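You operate a simulated robot arm through the tools that you are given. There is no shell and no other tool.

You run a simulated robot arm. Do the job below in one go: nothing can be reset, and whatever is moved stays where it is left.

## Task
Put things in order on the green bench by the room door. At the end: the grey paste brush stands on top of the brown carton; the grey press block stands where the white lap cloth stood; the yellow felt pad from the green bench by the room door stands on top of the blue supply box; the white lap cloth stands where the yellow felt pad stood; whatever was shut is shut again. Leave all else as you found it, and nothing knocked over.

It is judged by the outcome, as a careful person would: the job done as asked, and still so three seconds after it is handed in. It fails if anything else is knocked over, pushed out of place, dropped, spilled or broken. Flat cloth is picked up by pressing the open fingertips on it (5 to 10 N) and closing them slowly along it; thin cloth reads only 2 to 8 mm in the jaws.

## Robot
A 6-joint arm with a two-finger parallel gripper, fixed in place. Base frame: the origin is on the floor under the middle of its stand, x ahead of it, y to its left, z up; the work surface is at about z = 82. Readings come in cm, degrees, newtons and seconds.
With the tool pointing down near the work surface it reaches from about 24 to 64 cm from the base axis. Its first joint turns from -66.0 to 66.0 degrees. Payload 2.7 kg.
The tool frame sits at the grasp point between the pads (the TCP): z along the fingers, y along the line on which they close. The tips reach 2.3 cm beyond it. Largest opening 9.4 cm; finger width 3.8, thickness 1; the body of the gripper, 5.4 by 9.6 cm, starts 3.9 cm behind the TCP.
Orientation is told as [roll, pitch, yaw] about the base's x, y, z axes, in that order, counted from this pose: with the fingers straight down and closing along the base's y, the tool's x points along the base's -x, its y along +y and its z along -z.

## Interface
- The arm moves only by the tool servo_tool. Its argument "series" is a list of rows, each an object (a shift or turn left out is 0, a gripper value left out holds the last) with "linear": the shift along the base's x, y, z in cm, a list of three; "angular": the turn, a rotation vector about the base's x, y, z in degrees, a list of three. In form: [{"linear": [x, y, z], "angular": [ax, ay, az]}, ...]. A call has 1 to 20 rows; each row is the pose to reach, as a shift and turn from the pose commanded when the call began. "gripper" is the gripper command, from -1 (shut) to 1 (fully open), values between in proportion, set as the call begins (left out, the last holds). Each row takes 0.2 s and may step no farther than 5 cm and 8.6 degrees from the row before; otherwise, or with a gripper value out of range, the whole call is refused. A pose out of reach is approached as far as the arm can. The call stops where the force on the tool passes 40 N (or 10 N more than at its start, if that is more) or the arm is blocked; 0.2 s more then pass. The fingers move at their own pace (about 4.5 cm/s each) and stop on an object; they squeeze with about 33 N. The grip force told is the motor's: it shows also when the fingers shut on nothing. Time passes only in rows, and 0.2 s behind the last, so rows that repeat a pose let the fingers close. It gives the time, the measured TCP pose, the force on the tool (base axes), the opening and the grip force at its end, in the units of the frame above (readings bear some noise), with the torque about the TCP (base axes, N m) and any sound that the robot's microphone picked up.
- Cameras (640 x 400 px; columns grow to the right, rows downward): "scene" is fixed at [6.77, -43.99, 141.43]; the picture's right is [0.83, -0.56, 0.00], its down [-0.30, -0.44, -0.85] and it looks along [0.48, 0.70, -0.53] (base axes); focal length 350 px, centre (320, 200). "wrist" rides on the gripper at [8.6, 1.6, -7.4] in the tool frame; the picture's right is [-0.18, 0.98, 0.00], its down [-0.58, -0.11, -0.81] and it looks along [-0.79, -0.15, 0.59] (tool axes); focal length 243 px, centre (320, 200). There is no depth. A picture from a camera that has moved, and an enlarged one, comes with that camera's place and axes in the base frame and with its lens. The place of the scene camera against the robot may be out by one fixed shift of up to 1.8 cm in any direction.
- get_image(camera): a new picture of that camera. The clock stands still meanwhile.
- inspect(camera, box): a new picture of the part [left, top, right, bottom] of that camera's present view, enlarged. The clock stands still meanwhile.
- close_job(): hands the job in; it is judged then, once.

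Nothing tells you positions but the pictures and the camera data. Unless the task says otherwise, let go and move clear before handing in.

The tools are called after "Call:" by a JSON object that holds its "op" and its "data". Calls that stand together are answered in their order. servo_tool: Moves the arm, as the interface text tells. Its arguments: {"type":"object","properties":{"series":{"type":"array"},"gripper":{"type":"number"}},"required":["series"]} The other tools are called the same way: get_image (camera) takes a picture; inspect (camera, box) takes an enlarged picture of a part of a camera's view; close_job () hands the job in.

At the start:

```text
time_s: 0.0
position: [38.94, 24.6, 116.42]
orientation: [0.2, 0.1, -0.1]
wrist_force: [1.3, -0.7, 0.4]
torque: [-0.04, 0.06, 0.01]
finger_gap: 9.44
gripper_force: 0.0
```

scene: 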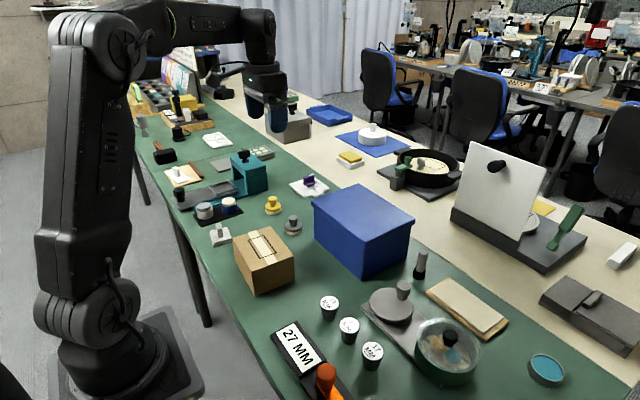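
wrist: 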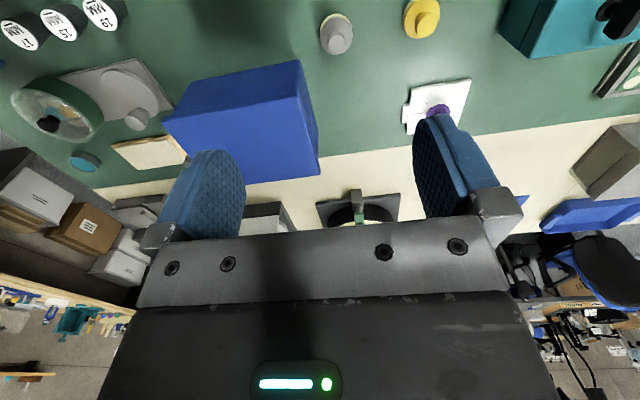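

I see a green bench with many small items: a brown carton, a blue box, a purple object on a white cloth, yellow and grey knobs, and cases with lids. I'll look closer before I move anything.

Call:
{"op": "inspect", "data": {"camera": "scene", "box": [120, 90, 340, 230]}}

Call:
{"op": "inspect", "data": {"camera": "scene", "box": [200, 160, 420, 300]}}

Call:
{"op": "inspect", "data": {"camera": "scene", "box": [240, 250, 600, 400]}}

Call:
{"op": "inspect", "data": {"camera": "scene", "box": [320, 100, 480, 210]}}

Call:
{"op": "inspect", "data": {"camera": "wrist", "box": [0, 0, 320, 200]}}

Call:
{"op": "inspect", "data": {"camera": "wrist", "box": [320, 0, 640, 200]}}

```text
2.86 times, centred on (230, 160) of scene
camera zoom: at [6.77, -43.99, 141.43], right [0.83, -0.56, 0.0], down [-0.3, -0.44, -0.85], along [0.48, 0.7, -0.53], focal length 1001 px, centre (577, 314)
```

zoom: 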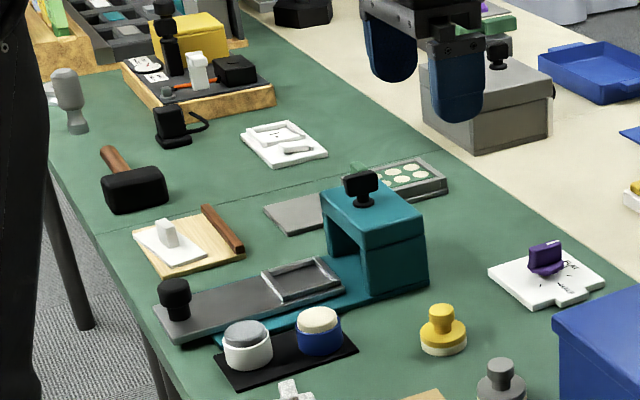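

```text
2.86 times, centred on (310, 230) of scene
camera zoom: at [6.77, -43.99, 141.43], right [0.83, -0.56, 0.0], down [-0.3, -0.44, -0.85], along [0.48, 0.7, -0.53], focal length 1001 px, centre (349, 114)
```

zoom: 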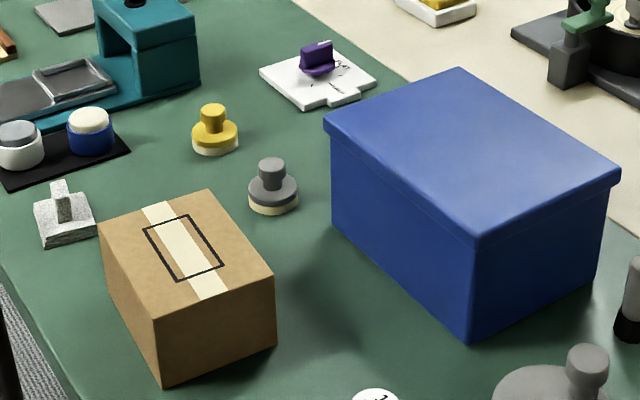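

```text
1.78 times, centred on (420, 325) of scene
camera zoom: at [6.77, -43.99, 141.43], right [0.83, -0.56, 0.0], down [-0.3, -0.44, -0.85], along [0.48, 0.7, -0.53], focal length 623 px, centre (142, -22)
```

zoom: 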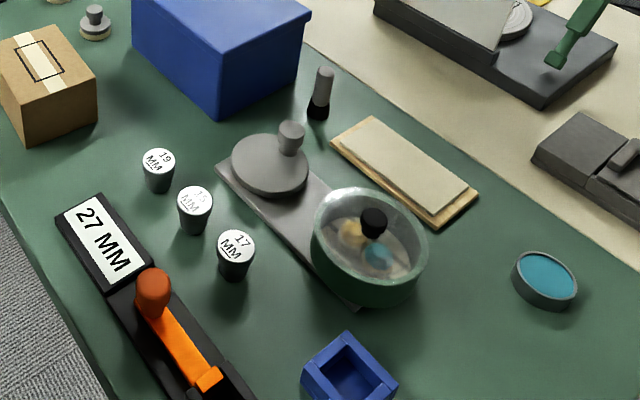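

```text
3.64 times, centred on (400, 155) of scene
camera zoom: at [6.77, -43.99, 141.43], right [0.83, -0.56, 0.0], down [-0.3, -0.44, -0.85], along [0.48, 0.7, -0.53], focal length 1274 px, centre (29, 364)
```

zoom: 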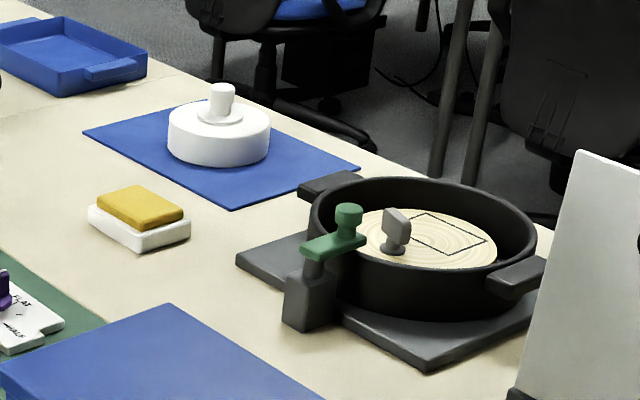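

```text
2.00 times, centred on (160, 100) of wrist
camera zoom: at [30.24, 26.21, 123.93], right [0.18, 0.98, 0.0], down [0.58, -0.11, 0.81], along [0.79, -0.15, -0.59], focal length 485 px, centre (640, 400)
```

zoom: 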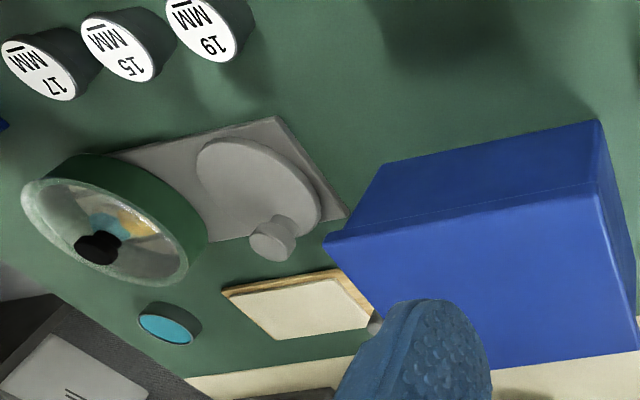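

```text
2.00 times, centred on (480, 100) of wrist
camera zoom: at [30.24, 26.21, 123.93], right [0.18, 0.98, 0.0], down [0.58, -0.11, 0.81], along [0.79, -0.15, -0.59], focal length 485 px, centre (0, 400)
```

zoom: 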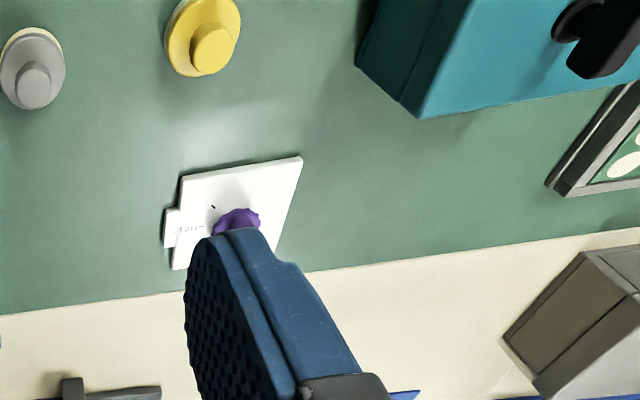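

I see several candidates for the "lap cloth", "press block" and "paste brush", so I'll enlarge each small item further to tell them apart.

Call:
{"op": "inspect", "data": {"camera": "scene", "box": [195, 210, 255, 250]}}

Call:
{"op": "inspect", "data": {"camera": "scene", "box": [250, 185, 340, 240]}}

Call:
{"op": "inspect", "data": {"camera": "scene", "box": [390, 240, 520, 320]}}

Call:
{"op": "inspect", "data": {"camera": "scene", "box": [160, 120, 270, 190]}}

Call:
{"op": "inspect", "data": {"camera": "scene", "box": [120, 60, 250, 145]}}

Call:
{"op": "inspect", "data": {"camera": "scene", "box": [360, 280, 500, 400]}}

Call:
{"op": "inspect", "data": {"camera": "scene", "box": [160, 175, 270, 245]}}

Call:
{"op": "inspect", "data": {"camera": "scene", "box": [440, 130, 640, 260]}}

```text
10.00 times, centred on (225, 230) of scene
camera zoom: at [6.77, -43.99, 141.43], right [0.83, -0.56, 0.0], down [-0.3, -0.44, -0.85], along [0.48, 0.7, -0.53], focal length 3503 px, centre (1270, -100)
```

zoom: 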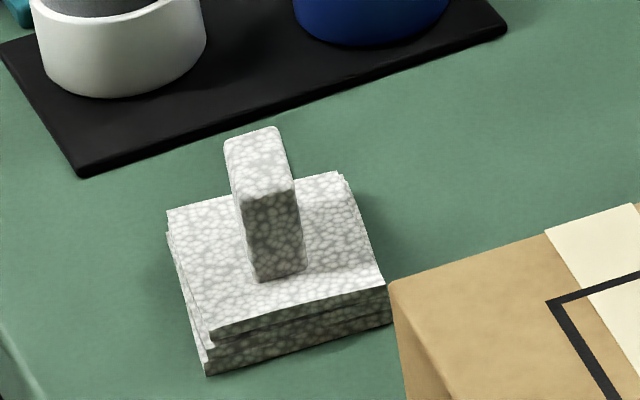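

```text
7.11 times, centred on (295, 212) of scene
camera zoom: at [6.77, -43.99, 141.43], right [0.83, -0.56, 0.0], down [-0.3, -0.44, -0.85], along [0.48, 0.7, -0.53], focal length 2491 px, centre (498, 111)
```

zoom: 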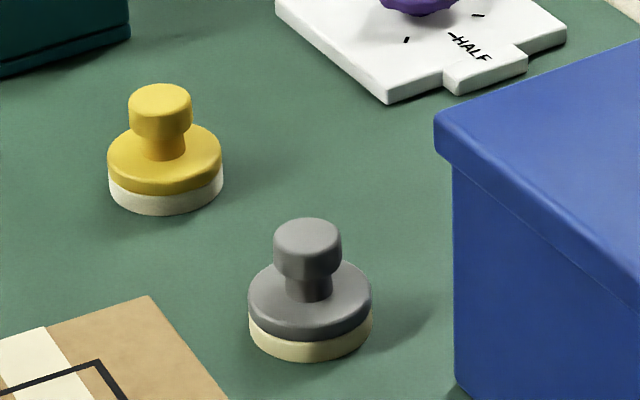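

```text
4.92 times, centred on (455, 280) of scene
camera zoom: at [6.77, -43.99, 141.43], right [0.83, -0.56, 0.0], down [-0.3, -0.44, -0.85], along [0.48, 0.7, -0.53], focal length 1725 px, centre (-345, -194)
```

zoom: 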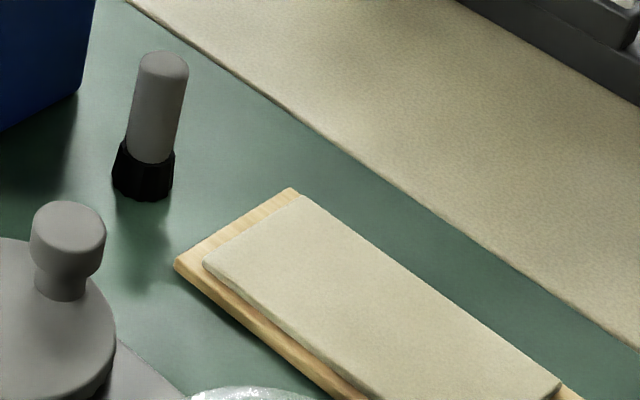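

```text
5.71 times, centred on (215, 155) of scene
camera zoom: at [6.77, -43.99, 141.43], right [0.83, -0.56, 0.0], down [-0.3, -0.44, -0.85], along [0.48, 0.7, -0.53], focal length 2002 px, centre (920, 457)
```

zoom: 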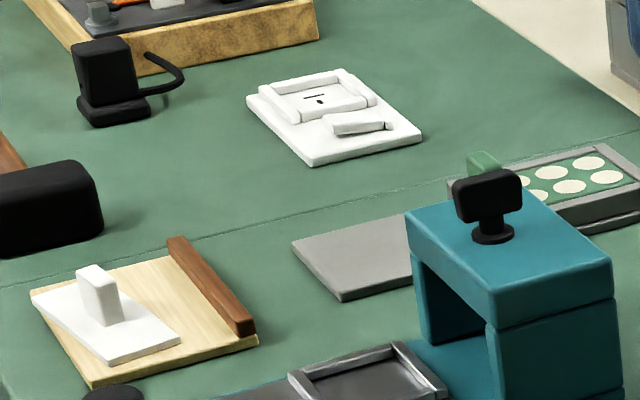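

```text
4.71 times, centred on (185, 102) of scene
camera zoom: at [6.77, -43.99, 141.43], right [0.83, -0.56, 0.0], down [-0.3, -0.44, -0.85], along [0.48, 0.7, -0.53], focal length 1649 px, centre (955, 659)
```

zoom: 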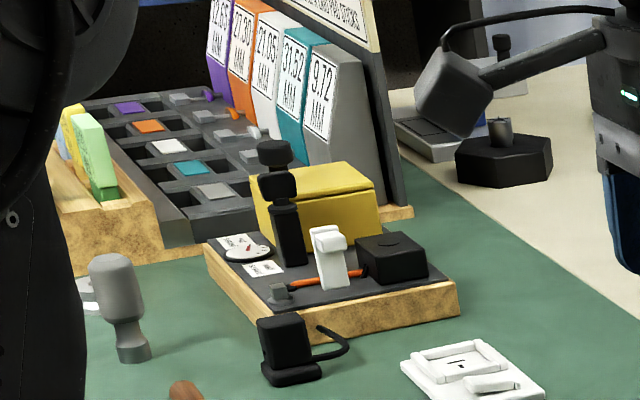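

```text
3.33 times, centred on (430, 340) of scene
camera zoom: at [6.77, -43.99, 141.43], right [0.83, -0.56, 0.0], down [-0.3, -0.44, -0.85], along [0.48, 0.7, -0.53], focal length 1168 px, centre (-47, -267)
```

zoom: 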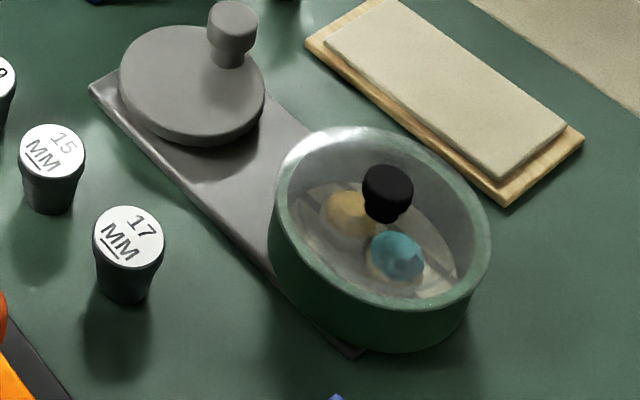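

```text
5.71 times, centred on (215, 210) of scene
camera zoom: at [6.77, -43.99, 141.43], right [0.83, -0.56, 0.0], down [-0.3, -0.44, -0.85], along [0.48, 0.7, -0.53], focal length 2002 px, centre (920, 143)
```

zoom: 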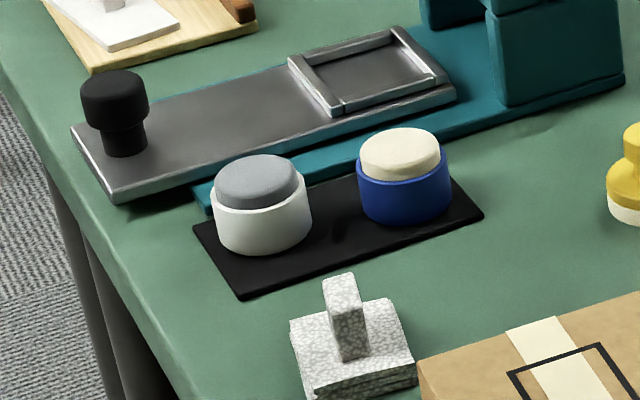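

```text
3.08 times, centred on (540, 195) of scene
camera zoom: at [6.77, -43.99, 141.43], right [0.83, -0.56, 0.0], down [-0.3, -0.44, -0.85], along [0.48, 0.7, -0.53], focal length 1078 px, centre (-357, 215)
```

zoom: 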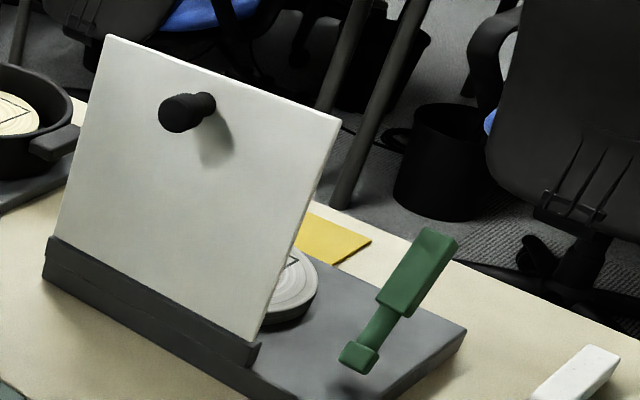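

The mottled white folded stack with a tab at (220,235) looks like the lap cloth. The yellow knobbed disc with the felt base looks like the felt pad, and the grey handle with black bristles is the brush. I'll tilt the wrist camera down to check the others.

Call:
{"op": "servo_tool", "data": {"series": [{"linear": [0, 0, 2], "angular": [0, 8, 0]}, {"linear": [0, 0, 4], "angular": [0, 16, 0]}, {"linear": [-2, 0, 6], "angular": [0, 24, 0]}, {"linear": [-4, 0, 8], "angular": [0, 32, 0]}]}}

Call:
{"op": "get_image", "data": {"camera": "wrist"}}

```text
time_s: 1.0
position: [32.18, 24.14, 119.77]
orientation: [0.3, 31.9, -0.1]
wrist_force: [0.4, 0.0, -0.5]
torque: [0.03, -0.02, -0.01]
finger_gap: 9.39
gripper_force: 0.1
out of reach, approached as far as the arm can: row 3, 4
```

```text
taken
camera wrist: at [28.75, 25.69, 130.68], right [0.16, 0.98, -0.09], down [0.92, -0.11, 0.38], along [0.36, -0.14, -0.92], focal length 243 px, centre (320, 200)
```

wrist: 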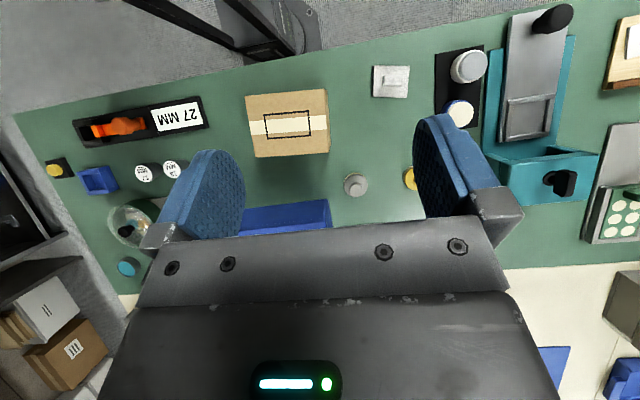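

This gives a good overview of the near side of the bench. I'll enlarge the parts of it.

Call:
{"op": "inspect", "data": {"camera": "wrist", "box": [20, 80, 240, 280]}}

Call:
{"op": "inspect", "data": {"camera": "wrist", "box": [230, 50, 430, 210]}}

Call:
{"op": "inspect", "data": {"camera": "wrist", "box": [420, 0, 640, 160]}}

Call:
{"op": "inspect", "data": {"camera": "wrist", "box": [460, 120, 640, 270]}}

```text
2.00 times, centred on (130, 180) of wrist
camera zoom: at [28.75, 25.69, 130.68], right [0.16, 0.98, -0.09], down [0.92, -0.11, 0.38], along [0.36, -0.14, -0.92], focal length 485 px, centre (700, 240)
```

zoom: 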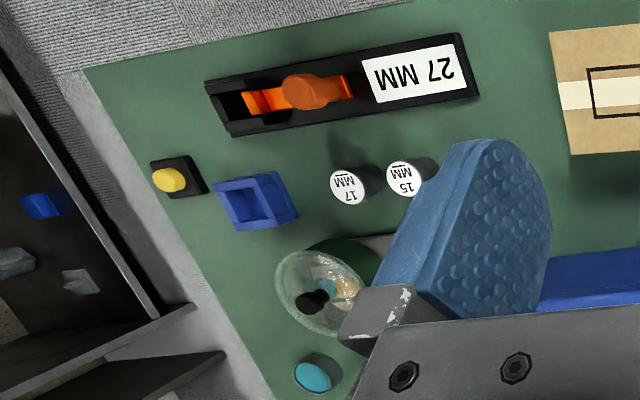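

```text
2.50 times, centred on (330, 130) of wrist
camera zoom: at [28.75, 25.69, 130.68], right [0.16, 0.98, -0.09], down [0.92, -0.11, 0.38], along [0.36, -0.14, -0.92], focal length 606 px, centre (295, 375)
```

zoom: 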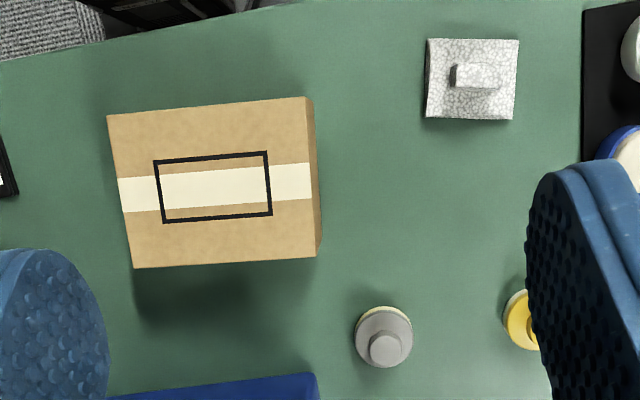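

```text
2.50 times, centred on (530, 80) of wrist
camera zoom: at [28.75, 25.69, 130.68], right [0.16, 0.98, -0.09], down [0.92, -0.11, 0.38], along [0.36, -0.14, -0.92], focal length 606 px, centre (-205, 500)
```

zoom: 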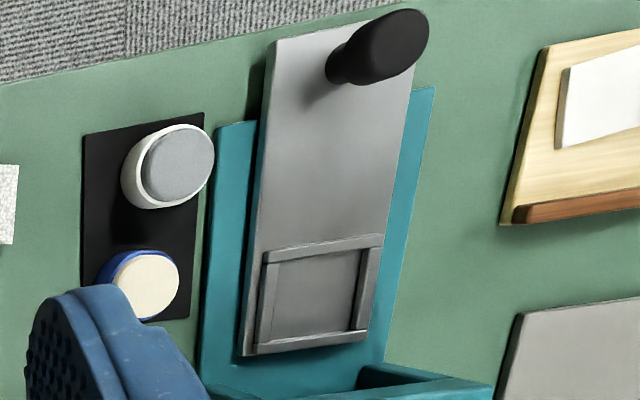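

```text
2.67 times, centred on (550, 195) of wrist
camera zoom: at [28.75, 25.69, 130.68], right [0.16, 0.98, -0.09], down [0.92, -0.11, 0.38], along [0.36, -0.14, -0.92], focal length 647 px, centre (-293, 213)
```

zoom: 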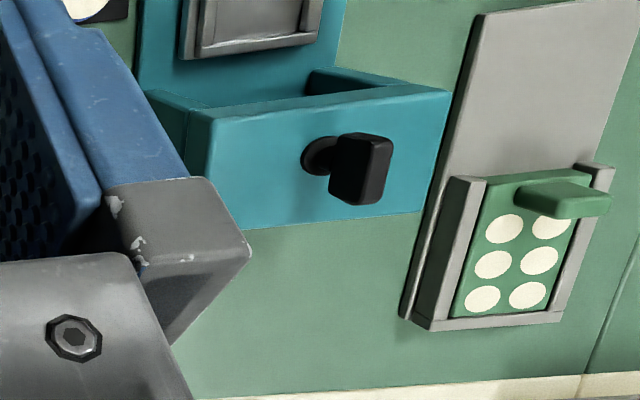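

I can now see the whole near half. Next I'll go over toward −y for a closer look at the glass-topped tub, the brush and the blue box.

Call:
{"op": "servo_tool", "data": {"series": [{"linear": [0, -5, -4]}, {"linear": [0, -10, -8]}, {"linear": [0, -15, -9]}, {"linear": [0, -20, -9]}, {"linear": [0, -25, -9]}, {"linear": [0, -30, -9]}, {"linear": [0, -34, -9]}]}}

Call:
{"op": "get_image", "data": {"camera": "wrist"}}

```text
refused: row 1 steps farther than a row can; nothing moved
```

```text
taken
camera wrist: at [28.75, 25.69, 130.68], right [0.16, 0.98, -0.09], down [0.92, -0.11, 0.38], along [0.36, -0.14, -0.92], focal length 243 px, centre (320, 200)
```

wrist: 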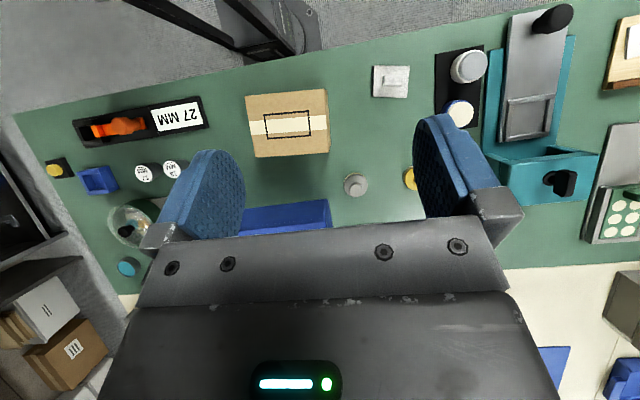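

The first step was too long: 5 cm in y plus 4 cm in z exceeds the limit. I'll repeat the move with smaller steps.

Call:
{"op": "servo_tool", "data": {"series": [{"linear": [0, -3, -3]}, {"linear": [0, -6, -6]}, {"linear": [0, -10, -8]}, {"linear": [0, -14, -9]}, {"linear": [0, -18, -9]}, {"linear": [0, -22, -9]}, {"linear": [0, -26, -9]}, {"linear": [0, -30, -9]}, {"linear": [0, -34, -9]}]}}

Call:
{"op": "get_image", "data": {"camera": "wrist"}}

```text
time_s: 3.0
position: [32.22, -9.96, 111.21]
orientation: [0.1, 32.0, 0.1]
wrist_force: [0.2, -0.4, 0.2]
torque: [0.01, 0.01, -0.02]
finger_gap: 9.4
gripper_force: 0.0
```

```text
taken
camera wrist: at [28.82, -8.28, 122.12], right [0.16, 0.98, -0.09], down [0.92, -0.11, 0.38], along [0.36, -0.15, -0.92], focal length 243 px, centre (320, 200)
```

wrist: 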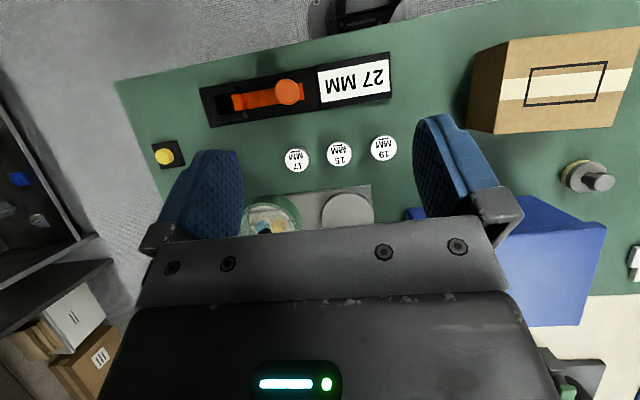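

The gripper body hides the tub, so I'll tilt the camera back up.

Call:
{"op": "servo_tool", "data": {"series": [{"linear": [0, 0, 0], "angular": [0, -8, 0]}, {"linear": [0, 0, 0], "angular": [0, -16, 0]}, {"linear": [0, 0, 0], "angular": [0, -24, 0]}]}}

Call:
{"op": "get_image", "data": {"camera": "wrist"}}

Call:
{"op": "inspect", "data": {"camera": "wrist", "box": [180, 0, 440, 190]}}

Call:
{"op": "inspect", "data": {"camera": "wrist", "box": [420, 0, 640, 160]}}

```text
time_s: 3.8
position: [32.13, -9.94, 111.06]
orientation: [0.2, 8.0, 0.1]
wrist_force: [0.6, -0.2, -0.9]
torque: [-0.01, 0.02, -0.01]
finger_gap: 9.39
gripper_force: 0.0
```

```text
taken
camera wrist: at [24.61, -8.24, 119.62], right [0.18, 0.98, -0.02], down [0.69, -0.11, 0.72], along [0.7, -0.15, -0.69], focal length 243 px, centre (320, 200)
```

wrist: 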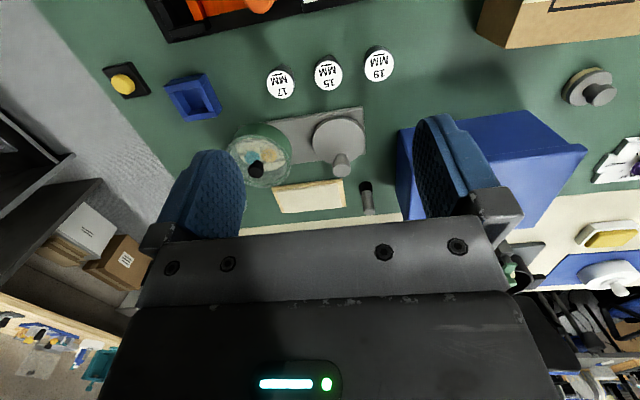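

```text
2.11 times, centred on (310, 95) of wrist
camera zoom: at [24.61, -8.24, 119.62], right [0.18, 0.98, -0.02], down [0.69, -0.11, 0.72], along [0.7, -0.15, -0.69], focal length 511 px, centre (341, 421)
```

zoom: 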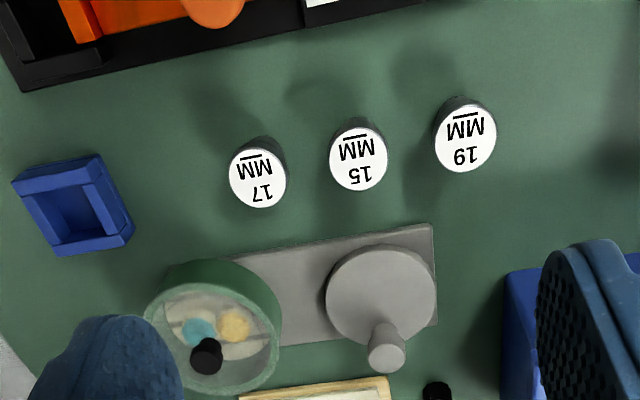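

```text
2.50 times, centred on (530, 80) of wrist
camera zoom: at [24.61, -8.24, 119.62], right [0.18, 0.98, -0.02], down [0.69, -0.11, 0.72], along [0.7, -0.15, -0.69], focal length 606 px, centre (-205, 500)
```

zoom: 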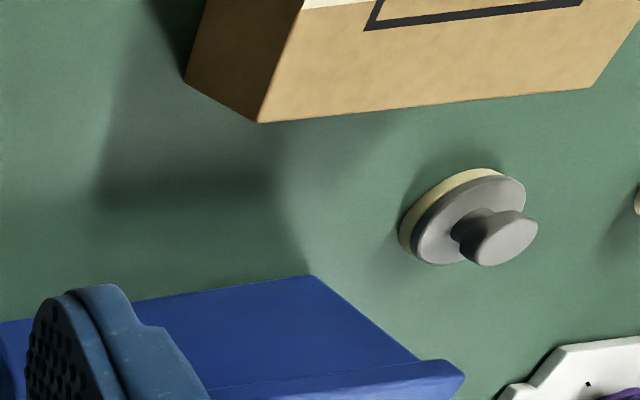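

The wrist view shows the brush standing behind the crank disc and right of the blue box. The grey puck with a knob looks like the press block. I'll level the tool and hover near the brush to fix its position.

Call:
{"op": "servo_tool", "data": {"series": [{"linear": [4, 0, 0], "angular": [0, -8, 0]}, {"linear": [8.5, 0.5, -1], "angular": [0, -8, 0]}, {"linear": [13, 1, -2], "angular": [0, -8, 0]}, {"linear": [17.5, 1.5, -3], "angular": [0, -8, 0]}, {"linear": [21, 2, -4], "angular": [0, -8, 0]}], "gripper": 0.2}}

Call:
{"op": "get_image", "data": {"camera": "wrist"}}

Call:
{"op": "get_image", "data": {"camera": "scene"}}

```text
time_s: 5.0
position: [53.25, -8.04, 106.92]
orientation: [0.2, -0.1, 0.0]
wrist_force: [-0.1, -1.3, 0.0]
torque: [0.0, -0.02, 0.0]
finger_gap: 5.62
gripper_force: 0.0
```

```text
taken
camera wrist: at [44.53, -6.41, 114.58], right [0.18, 0.98, 0.0], down [0.58, -0.11, 0.81], along [0.79, -0.15, -0.59], focal length 243 px, centre (320, 200)
```

wrist: 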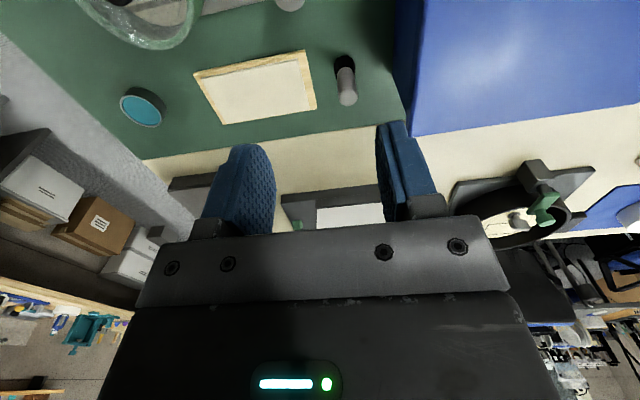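

```text
taken
```

scene: 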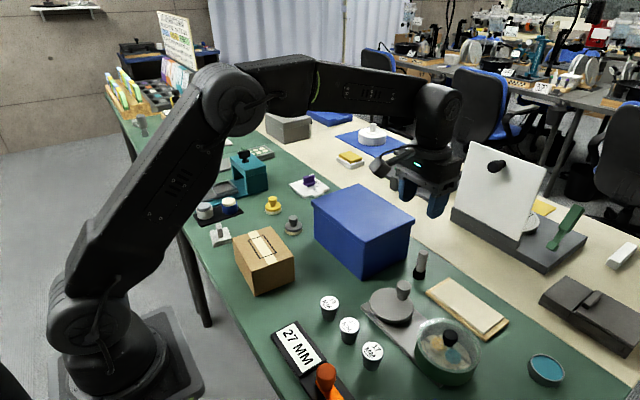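

The brush shows clearly in the wrist view, at about (58.9, −6.2) and about 9 cm tall. I'll enlarge it to refine that.

Call:
{"op": "inspect", "data": {"camera": "wrist", "box": [300, 30, 460, 130]}}

```text
4.00 times, centred on (380, 80) of wrist
camera zoom: at [44.53, -6.41, 114.58], right [0.18, 0.98, 0.0], down [0.58, -0.11, 0.81], along [0.79, -0.15, -0.59], focal length 970 px, centre (80, 680)
```

zoom: 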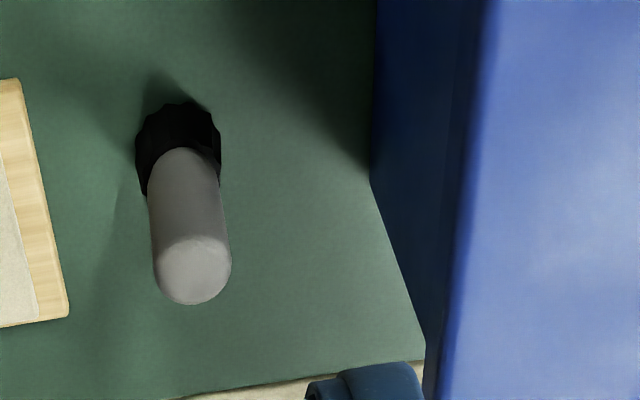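

The brush stands at about (59.9, −6.0) with its top near z ≈ 89. The lid edge of the blue box is at y ≈ 0, so the gripper fits beside it. I'll move above the brush and check the alignment before going down.

Call:
{"op": "servo_tool", "data": {"series": [{"linear": [3, 1, -2]}, {"linear": [6.6, 1.95, -4]}, {"linear": [6.6, 1.95, -7]}, {"linear": [6.6, 1.95, -10]}], "gripper": 0.1}}

Call:
{"op": "get_image", "data": {"camera": "wrist"}}

Call:
{"op": "get_image", "data": {"camera": "scene"}}

```text
time_s: 6.0
position: [60.17, -5.94, 96.65]
orientation: [0.1, 0.1, 0.1]
wrist_force: [0.0, -0.6, -0.1]
torque: [0.0, -0.01, 0.03]
finger_gap: 5.19
gripper_force: 0.0
```

```text
taken
camera wrist: at [51.36, -4.38, 104.25], right [0.18, 0.98, 0.0], down [0.58, -0.11, 0.81], along [0.79, -0.15, -0.59], focal length 243 px, centre (320, 200)
```

wrist: 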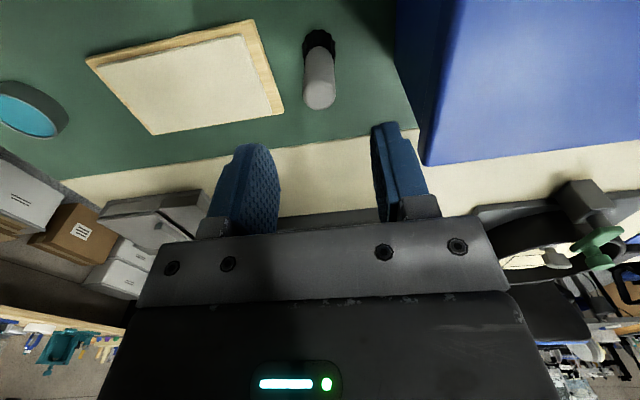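

```text
taken
```

scene: 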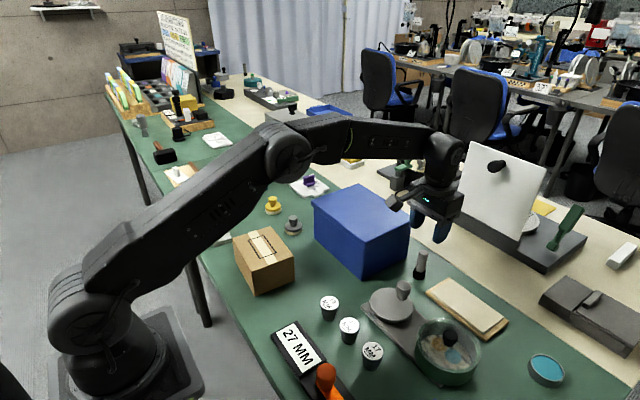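

The brush is centred between the fingers at (60.0, −6.0). I'll go straight down to z ≈ 87, then close.

Call:
{"op": "servo_tool", "data": {"series": [{"linear": [-0.15, -0.05, -2.5]}, {"linear": [-0.15, -0.05, -5]}, {"linear": [-0.15, -0.05, -7]}, {"linear": [-0.15, -0.05, -8.5]}, {"linear": [-0.15, -0.05, -9.6]}]}}

Call:
{"op": "get_image", "data": {"camera": "wrist"}}

```text
time_s: 7.2
position: [59.79, -6.1, 87.3]
orientation: [0.2, 0.0, 0.0]
wrist_force: [-0.1, -0.6, -0.7]
torque: [-0.01, 0.01, -0.03]
finger_gap: 5.18
gripper_force: 0.1
```

```text
taken
camera wrist: at [51.12, -4.49, 94.78], right [0.18, 0.98, 0.0], down [0.58, -0.11, 0.81], along [0.79, -0.15, -0.59], focal length 243 px, centre (320, 200)
```

wrist: 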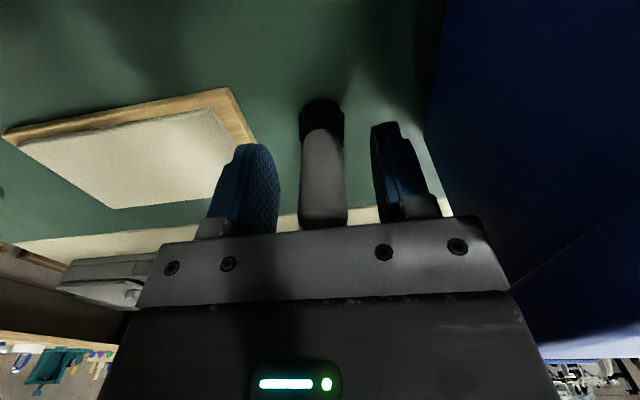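

The brush is between the fingers, so I'll close on it.

Call:
{"op": "servo_tool", "data": {"series": [{"linear": [0, 0, 0]}, {"linear": [0, 0, 0]}, {"linear": [0, 0, 0]}, {"linear": [0, 0, 0]}], "gripper": -1}}

Call:
{"op": "get_image", "data": {"camera": "wrist"}}

```text
time_s: 8.2
position: [59.81, -6.12, 87.24]
orientation: [0.3, 0.0, 0.0]
wrist_force: [0.2, -0.3, 0.2]
torque: [-0.02, -0.01, 0.03]
finger_gap: 2.06
gripper_force: 32.9
```

```text
taken
camera wrist: at [51.13, -4.49, 94.8], right [0.18, 0.98, 0.0], down [0.58, -0.11, 0.81], along [0.79, -0.15, -0.59], focal length 243 px, centre (320, 200)
```

wrist: 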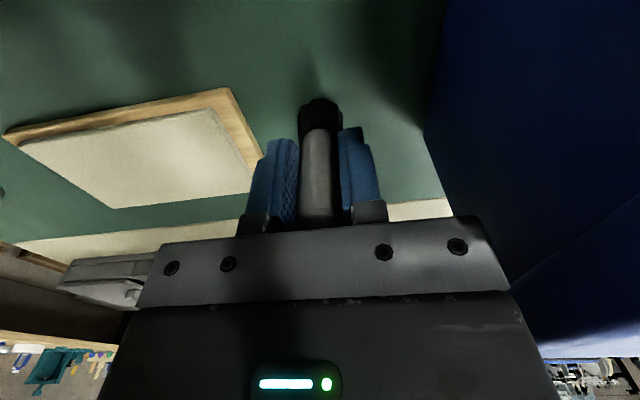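

I have the brush, with the jaws at 2.06 cm. I'll lift it, swing back in front of the blue box, and hover over the carton.

Call:
{"op": "servo_tool", "data": {"series": [{"linear": [0, 0, 2]}, {"linear": [0, 0, 5]}, {"linear": [0, 0, 9]}, {"linear": [0, 0, 13]}, {"linear": [-4, 0, 15]}, {"linear": [-8.5, 0, 16]}, {"linear": [-13, 1, 16]}, {"linear": [-17, 3, 16]}, {"linear": [-20, 6.5, 16]}, {"linear": [-23, 10, 16]}, {"linear": [-25.5, 14, 16]}, {"linear": [-27, 18, 16]}, {"linear": [-28.5, 21.5, 16]}, {"linear": [-28.5, 21.5, 16]}]}}

Call:
{"op": "get_image", "data": {"camera": "wrist"}}

Call:
{"op": "get_image", "data": {"camera": "scene"}}

```text
time_s: 11.2
position: [31.24, 15.57, 103.32]
orientation: [0.3, 0.0, 0.1]
wrist_force: [0.1, 0.4, -0.4]
torque: [0.0, -0.02, 0.07]
finger_gap: 2.07
gripper_force: 33.3
```

```text
taken
camera wrist: at [22.41, 17.22, 110.81], right [0.18, 0.98, 0.0], down [0.58, -0.11, 0.81], along [0.79, -0.15, -0.59], focal length 243 px, centre (320, 200)
```

wrist: 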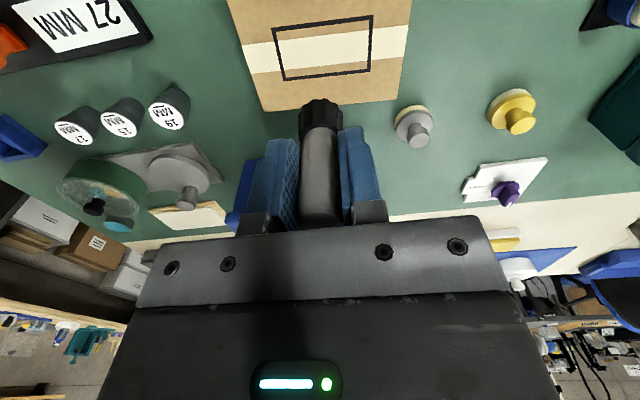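

```text
taken
```

scene: 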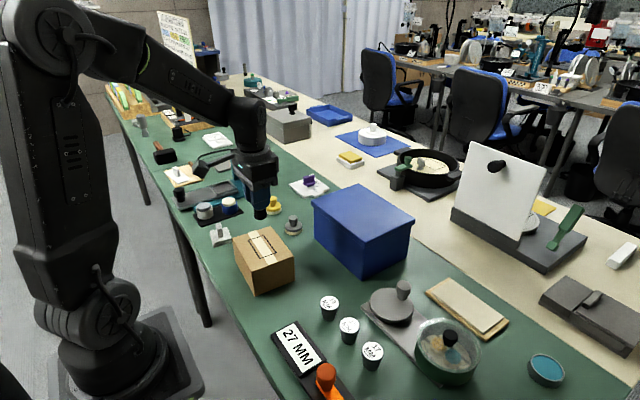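

The carton top is centred near (31.0, 16.1) at z ≈ 89.4, and I hold the brush about 5.2 cm above its base. I'll lower it until it is just above the carton.

Call:
{"op": "servo_tool", "data": {"series": [{"linear": [-0.2, 0.5, -2]}, {"linear": [-0.2, 0.5, -4]}, {"linear": [-0.2, 0.5, -6]}, {"linear": [-0.2, 0.5, -7.2]}, {"linear": [-0.2, 0.5, -7.8]}]}}

Call:
{"op": "get_image", "data": {"camera": "wrist"}}

Call:
{"op": "inspect", "data": {"camera": "scene", "box": [210, 190, 330, 300]}}

```text
time_s: 12.4
position: [31.21, 15.98, 95.49]
orientation: [0.1, 0.0, 0.1]
wrist_force: [-0.3, 0.3, -0.4]
torque: [-0.03, 0.01, 0.0]
finger_gap: 2.1
gripper_force: 33.1
```

```text
taken
camera wrist: at [22.43, 17.67, 103.08], right [0.18, 0.98, 0.0], down [0.58, -0.11, 0.81], along [0.79, -0.15, -0.59], focal length 243 px, centre (320, 200)
```

wrist: 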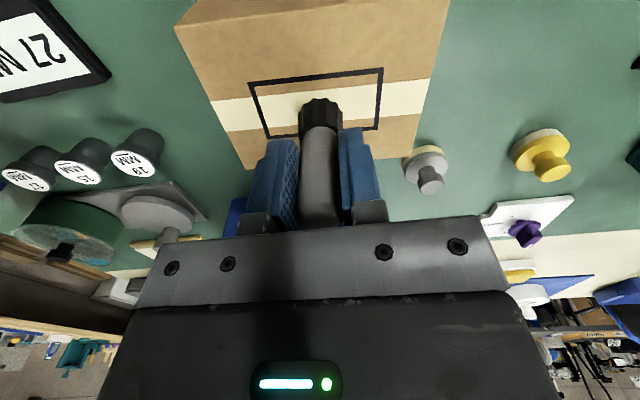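

```text
3.64 times, centred on (270, 245) of scene
camera zoom: at [6.77, -43.99, 141.43], right [0.83, -0.56, 0.0], down [-0.3, -0.44, -0.85], along [0.48, 0.7, -0.53], focal length 1274 px, centre (502, 36)
```

zoom: 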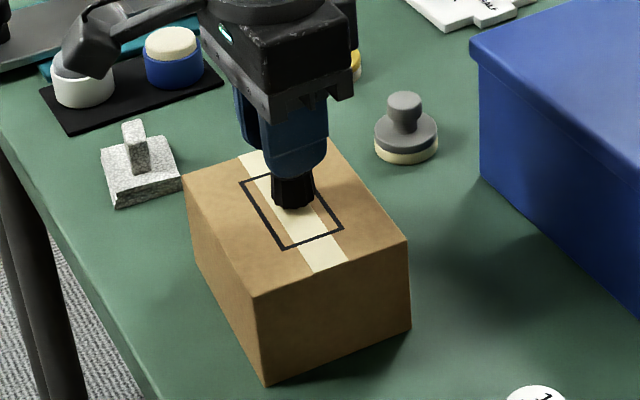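

The brush is centred over the tape rectangle with less than 1 cm of gap. I'll ease it down in small steps and watch the force.

Call:
{"op": "servo_tool", "data": {"series": [{"linear": [-0.1, 0, -0.3]}, {"linear": [-0.1, 0, -0.5]}, {"linear": [-0.1, 0, -0.6]}]}}

```text
time_s: 13.2
position: [31.02, 16.08, 95.12]
orientation: [0.1, 0.0, 0.0]
wrist_force: [-1.0, -2.8, 8.5]
torque: [-0.25, 0.0, -0.04]
finger_gap: 2.07
gripper_force: 32.4
```

I have contact at 8.5 N with the carton top. I'll relieve that slightly and then open.

Call:
{"op": "servo_tool", "data": {"series": [{"linear": [0, 0, 0.12]}, {"linear": [0, 0, 0.12]}]}}

Call:
{"op": "servo_tool", "data": {"series": [{"linear": [0, 0, 0]}, {"linear": [0, 0, 0]}, {"linear": [0, 0, 0]}, {"linear": [0, 0, 0]}], "gripper": 0.1}}

Call:
{"op": "get_image", "data": {"camera": "wrist"}}

Call:
{"op": "inspect", "data": {"camera": "scene", "box": [210, 190, 330, 300]}}

```text
time_s: 13.8
position: [30.98, 15.92, 95.13]
orientation: [0.2, 0.0, 0.0]
wrist_force: [-0.5, 0.7, -0.2]
torque: [0.01, -0.05, -0.02]
finger_gap: 2.09
gripper_force: 33.3
```

```text
time_s: 14.8
position: [30.89, 15.95, 95.23]
orientation: [0.3, 0.1, 0.0]
wrist_force: [-0.3, -0.3, -0.1]
torque: [0.02, -0.01, 0.0]
finger_gap: 5.16
gripper_force: 0.1
```

```text
taken
camera wrist: at [22.28, 17.61, 102.66], right [0.18, 0.98, 0.0], down [0.58, -0.11, 0.81], along [0.79, -0.15, -0.59], focal length 243 px, centre (320, 200)
```

wrist: 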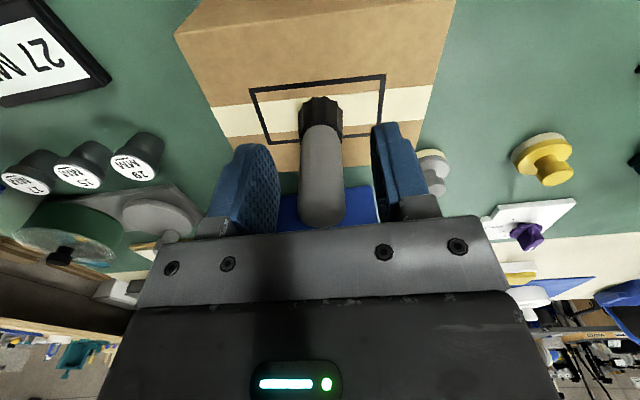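

```text
3.64 times, centred on (270, 245) of scene
camera zoom: at [6.77, -43.99, 141.43], right [0.83, -0.56, 0.0], down [-0.3, -0.44, -0.85], along [0.48, 0.7, -0.53], focal length 1274 px, centre (502, 36)
```

zoom: 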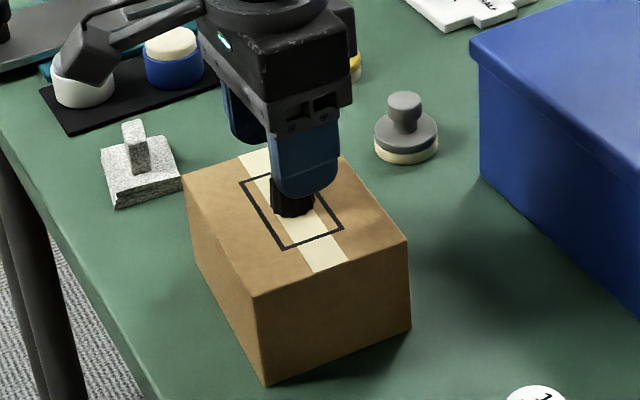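

The brush is standing free. I'll rise straight up and confirm that it stays upright.

Call:
{"op": "servo_tool", "data": {"series": [{"linear": [0, 0, 1.5]}, {"linear": [0, 0, 4]}, {"linear": [0, 0, 7]}, {"linear": [0, 0, 10]}, {"linear": [0, 0, 12]}]}}

Call:
{"op": "get_image", "data": {"camera": "wrist"}}

Call:
{"op": "get_image", "data": {"camera": "scene"}}

```text
time_s: 16.0
position: [30.86, 15.84, 107.16]
orientation: [0.3, 0.0, 0.1]
wrist_force: [0.5, -0.1, -1.2]
torque: [0.01, 0.0, -0.01]
finger_gap: 5.18
gripper_force: 0.1
```

```text
taken
camera wrist: at [22.17, 17.43, 114.71], right [0.18, 0.98, 0.0], down [0.58, -0.11, 0.81], along [0.79, -0.15, -0.59], focal length 243 px, centre (320, 200)
```

wrist: 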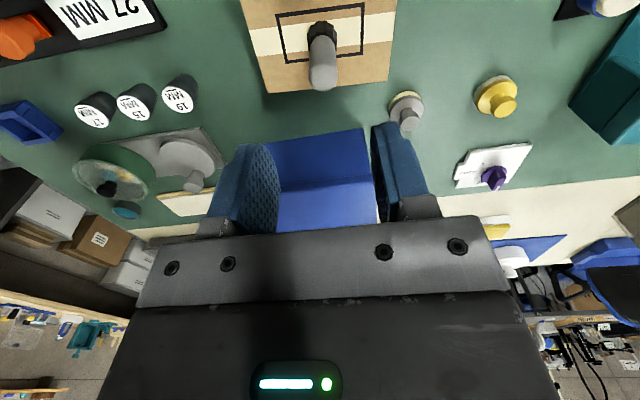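

```text
taken
```

scene: 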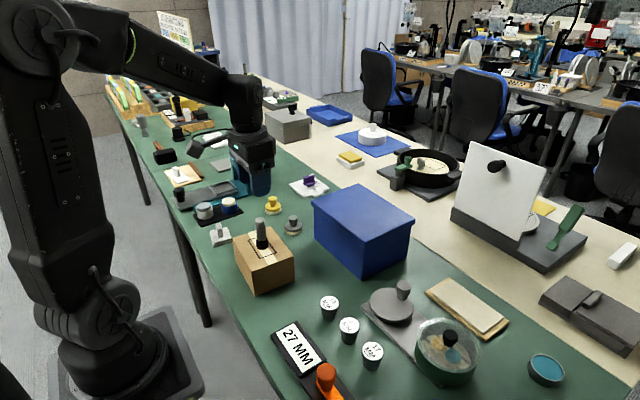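

The brush stands upright on the carton. Next is the yellow felt pad, near (45, 38), so I'll move over it and look.

Call:
{"op": "servo_tool", "data": {"series": [{"linear": [2, 3.5, 0]}, {"linear": [4, 7, 0]}, {"linear": [6, 10.5, -0.5]}, {"linear": [8, 14, -1.5]}, {"linear": [10, 17.5, -3]}, {"linear": [11.5, 20, -5]}, {"linear": [12, 21, -7]}]}}

Call:
{"op": "get_image", "data": {"camera": "wrist"}}

Call:
{"op": "inspect", "data": {"camera": "wrist", "box": [240, 0, 400, 100]}}

```text
time_s: 17.6
position: [42.85, 36.96, 100.3]
orientation: [0.1, -0.1, 0.0]
wrist_force: [0.2, 0.2, -0.6]
torque: [0.03, 0.03, -0.01]
finger_gap: 5.16
gripper_force: 0.1
```

```text
taken
camera wrist: at [34.26, 38.67, 107.76], right [0.18, 0.98, 0.0], down [0.58, -0.11, 0.81], along [0.79, -0.15, -0.59], focal length 243 px, centre (320, 200)
```

wrist: 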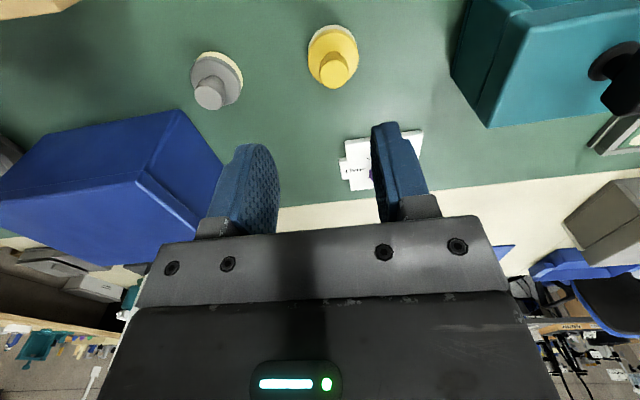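

```text
4.00 times, centred on (320, 50) of wrist
camera zoom: at [34.26, 38.67, 107.76], right [0.18, 0.98, 0.0], down [0.58, -0.11, 0.81], along [0.79, -0.15, -0.59], focal length 970 px, centre (320, 800)
```

zoom: 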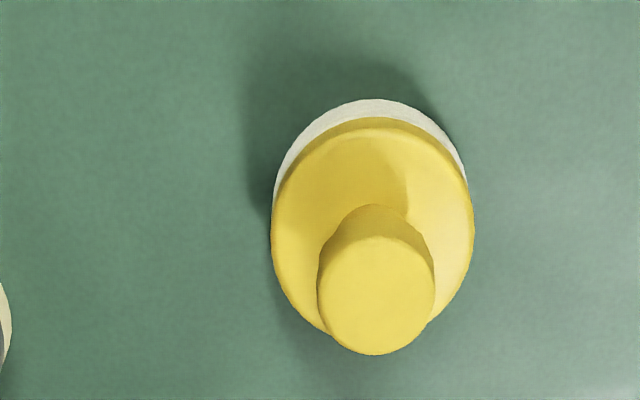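

The yellow pad is centred at about (44.85, 37.9), with its knob top near z ≈ 86.4 and a disc radius of about 2.25. That is the spot I'll need for the cloth. I'll line up above it and check.

Call:
{"op": "servo_tool", "data": {"series": [{"linear": [1, 0.5, -3]}, {"linear": [2, 0.95, -6]}, {"linear": [2, 0.95, -8.5]}]}}

Call:
{"op": "get_image", "data": {"camera": "wrist"}}

Call:
{"op": "inspect", "data": {"camera": "wrist", "box": [240, 60, 400, 160]}}

```text
time_s: 18.4
position: [44.82, 37.76, 91.28]
orientation: [0.2, 0.0, 0.0]
wrist_force: [0.3, 0.1, 0.7]
torque: [-0.02, 0.02, 0.01]
finger_gap: 5.17
gripper_force: 0.0
```

```text
taken
camera wrist: at [36.1, 39.48, 98.81], right [0.18, 0.98, 0.0], down [0.58, -0.11, 0.81], along [0.79, -0.15, -0.59], focal length 243 px, centre (320, 200)
```

wrist: 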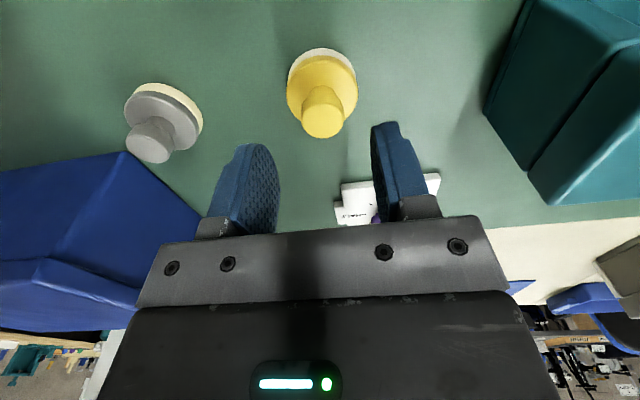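

```text
4.00 times, centred on (320, 110) of wrist
camera zoom: at [36.1, 39.48, 98.81], right [0.18, 0.98, 0.0], down [0.58, -0.11, 0.81], along [0.79, -0.15, -0.59], focal length 970 px, centre (320, 560)
```

zoom: 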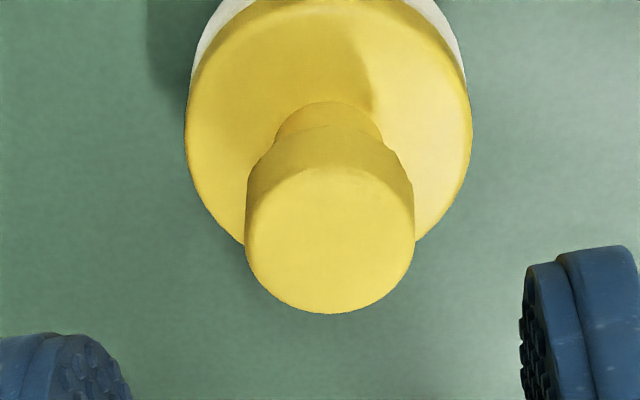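

Everything agrees: the pad centre is (44.9, 37.95). I'll go down to grip the knob, keeping the tips just above the disc.

Call:
{"op": "servo_tool", "data": {"series": [{"linear": [0.05, 0.15, -1.5]}, {"linear": [0.05, 0.15, -3]}, {"linear": [0.05, 0.15, -4]}, {"linear": [0.05, 0.15, -4.5]}, {"linear": [0.05, 0.15, -4.9]}]}}

Call:
{"op": "get_image", "data": {"camera": "wrist"}}

Call:
{"op": "inspect", "data": {"camera": "scene", "box": [220, 160, 320, 240]}}

```text
time_s: 19.6
position: [44.8, 37.99, 86.66]
orientation: [0.4, 0.0, 0.0]
wrist_force: [-0.3, 0.0, -0.3]
torque: [0.02, 0.01, 0.04]
finger_gap: 5.14
gripper_force: 0.1
```

```text
taken
camera wrist: at [36.18, 39.66, 94.17], right [0.18, 0.98, 0.0], down [0.58, -0.11, 0.81], along [0.79, -0.15, -0.59], focal length 243 px, centre (320, 200)
```

wrist: 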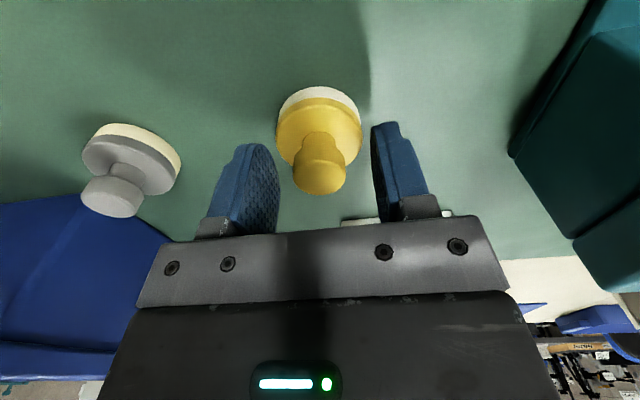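

```text
5.00 times, centred on (270, 200) of scene
camera zoom: at [6.77, -43.99, 141.43], right [0.83, -0.56, 0.0], down [-0.3, -0.44, -0.85], along [0.48, 0.7, -0.53], focal length 1752 px, centre (570, 200)
```

zoom: 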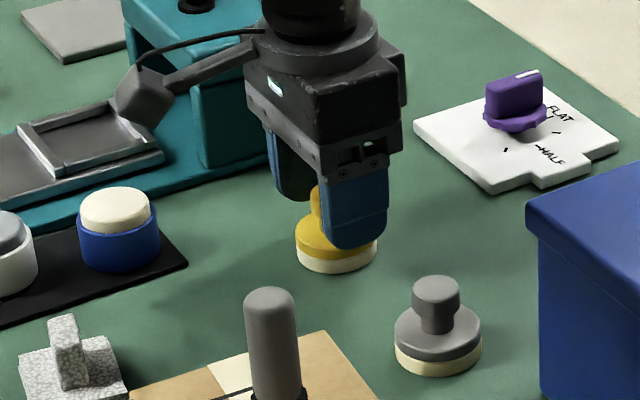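

The fingers straddle the knob with the tips clear of the disc, so I'll close on it.

Call:
{"op": "servo_tool", "data": {"series": [{"linear": [0, 0, -0.15]}, {"linear": [0, 0, -0.15]}, {"linear": [0, 0, -0.15]}, {"linear": [0, 0, -0.15]}], "gripper": -1}}

Call:
{"op": "get_image", "data": {"camera": "wrist"}}

```text
time_s: 20.6
position: [44.88, 38.18, 86.45]
orientation: [0.3, 0.0, 0.0]
wrist_force: [-0.1, -0.4, -0.2]
torque: [0.01, -0.01, -0.03]
finger_gap: 2.42
gripper_force: 33.3
```

```text
taken
camera wrist: at [36.21, 39.67, 94.05], right [0.18, 0.98, 0.0], down [0.58, -0.11, 0.81], along [0.79, -0.15, -0.59], focal length 243 px, centre (320, 200)
```

wrist: 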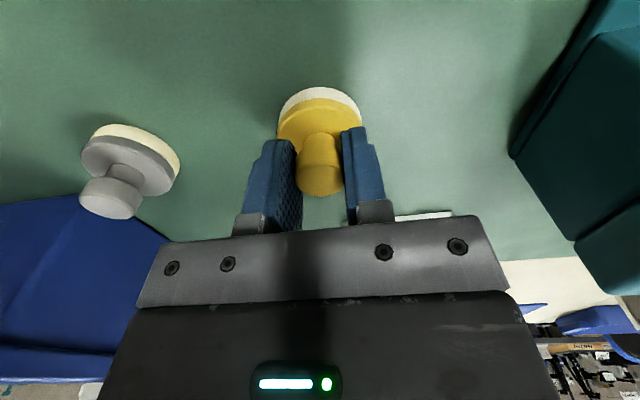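

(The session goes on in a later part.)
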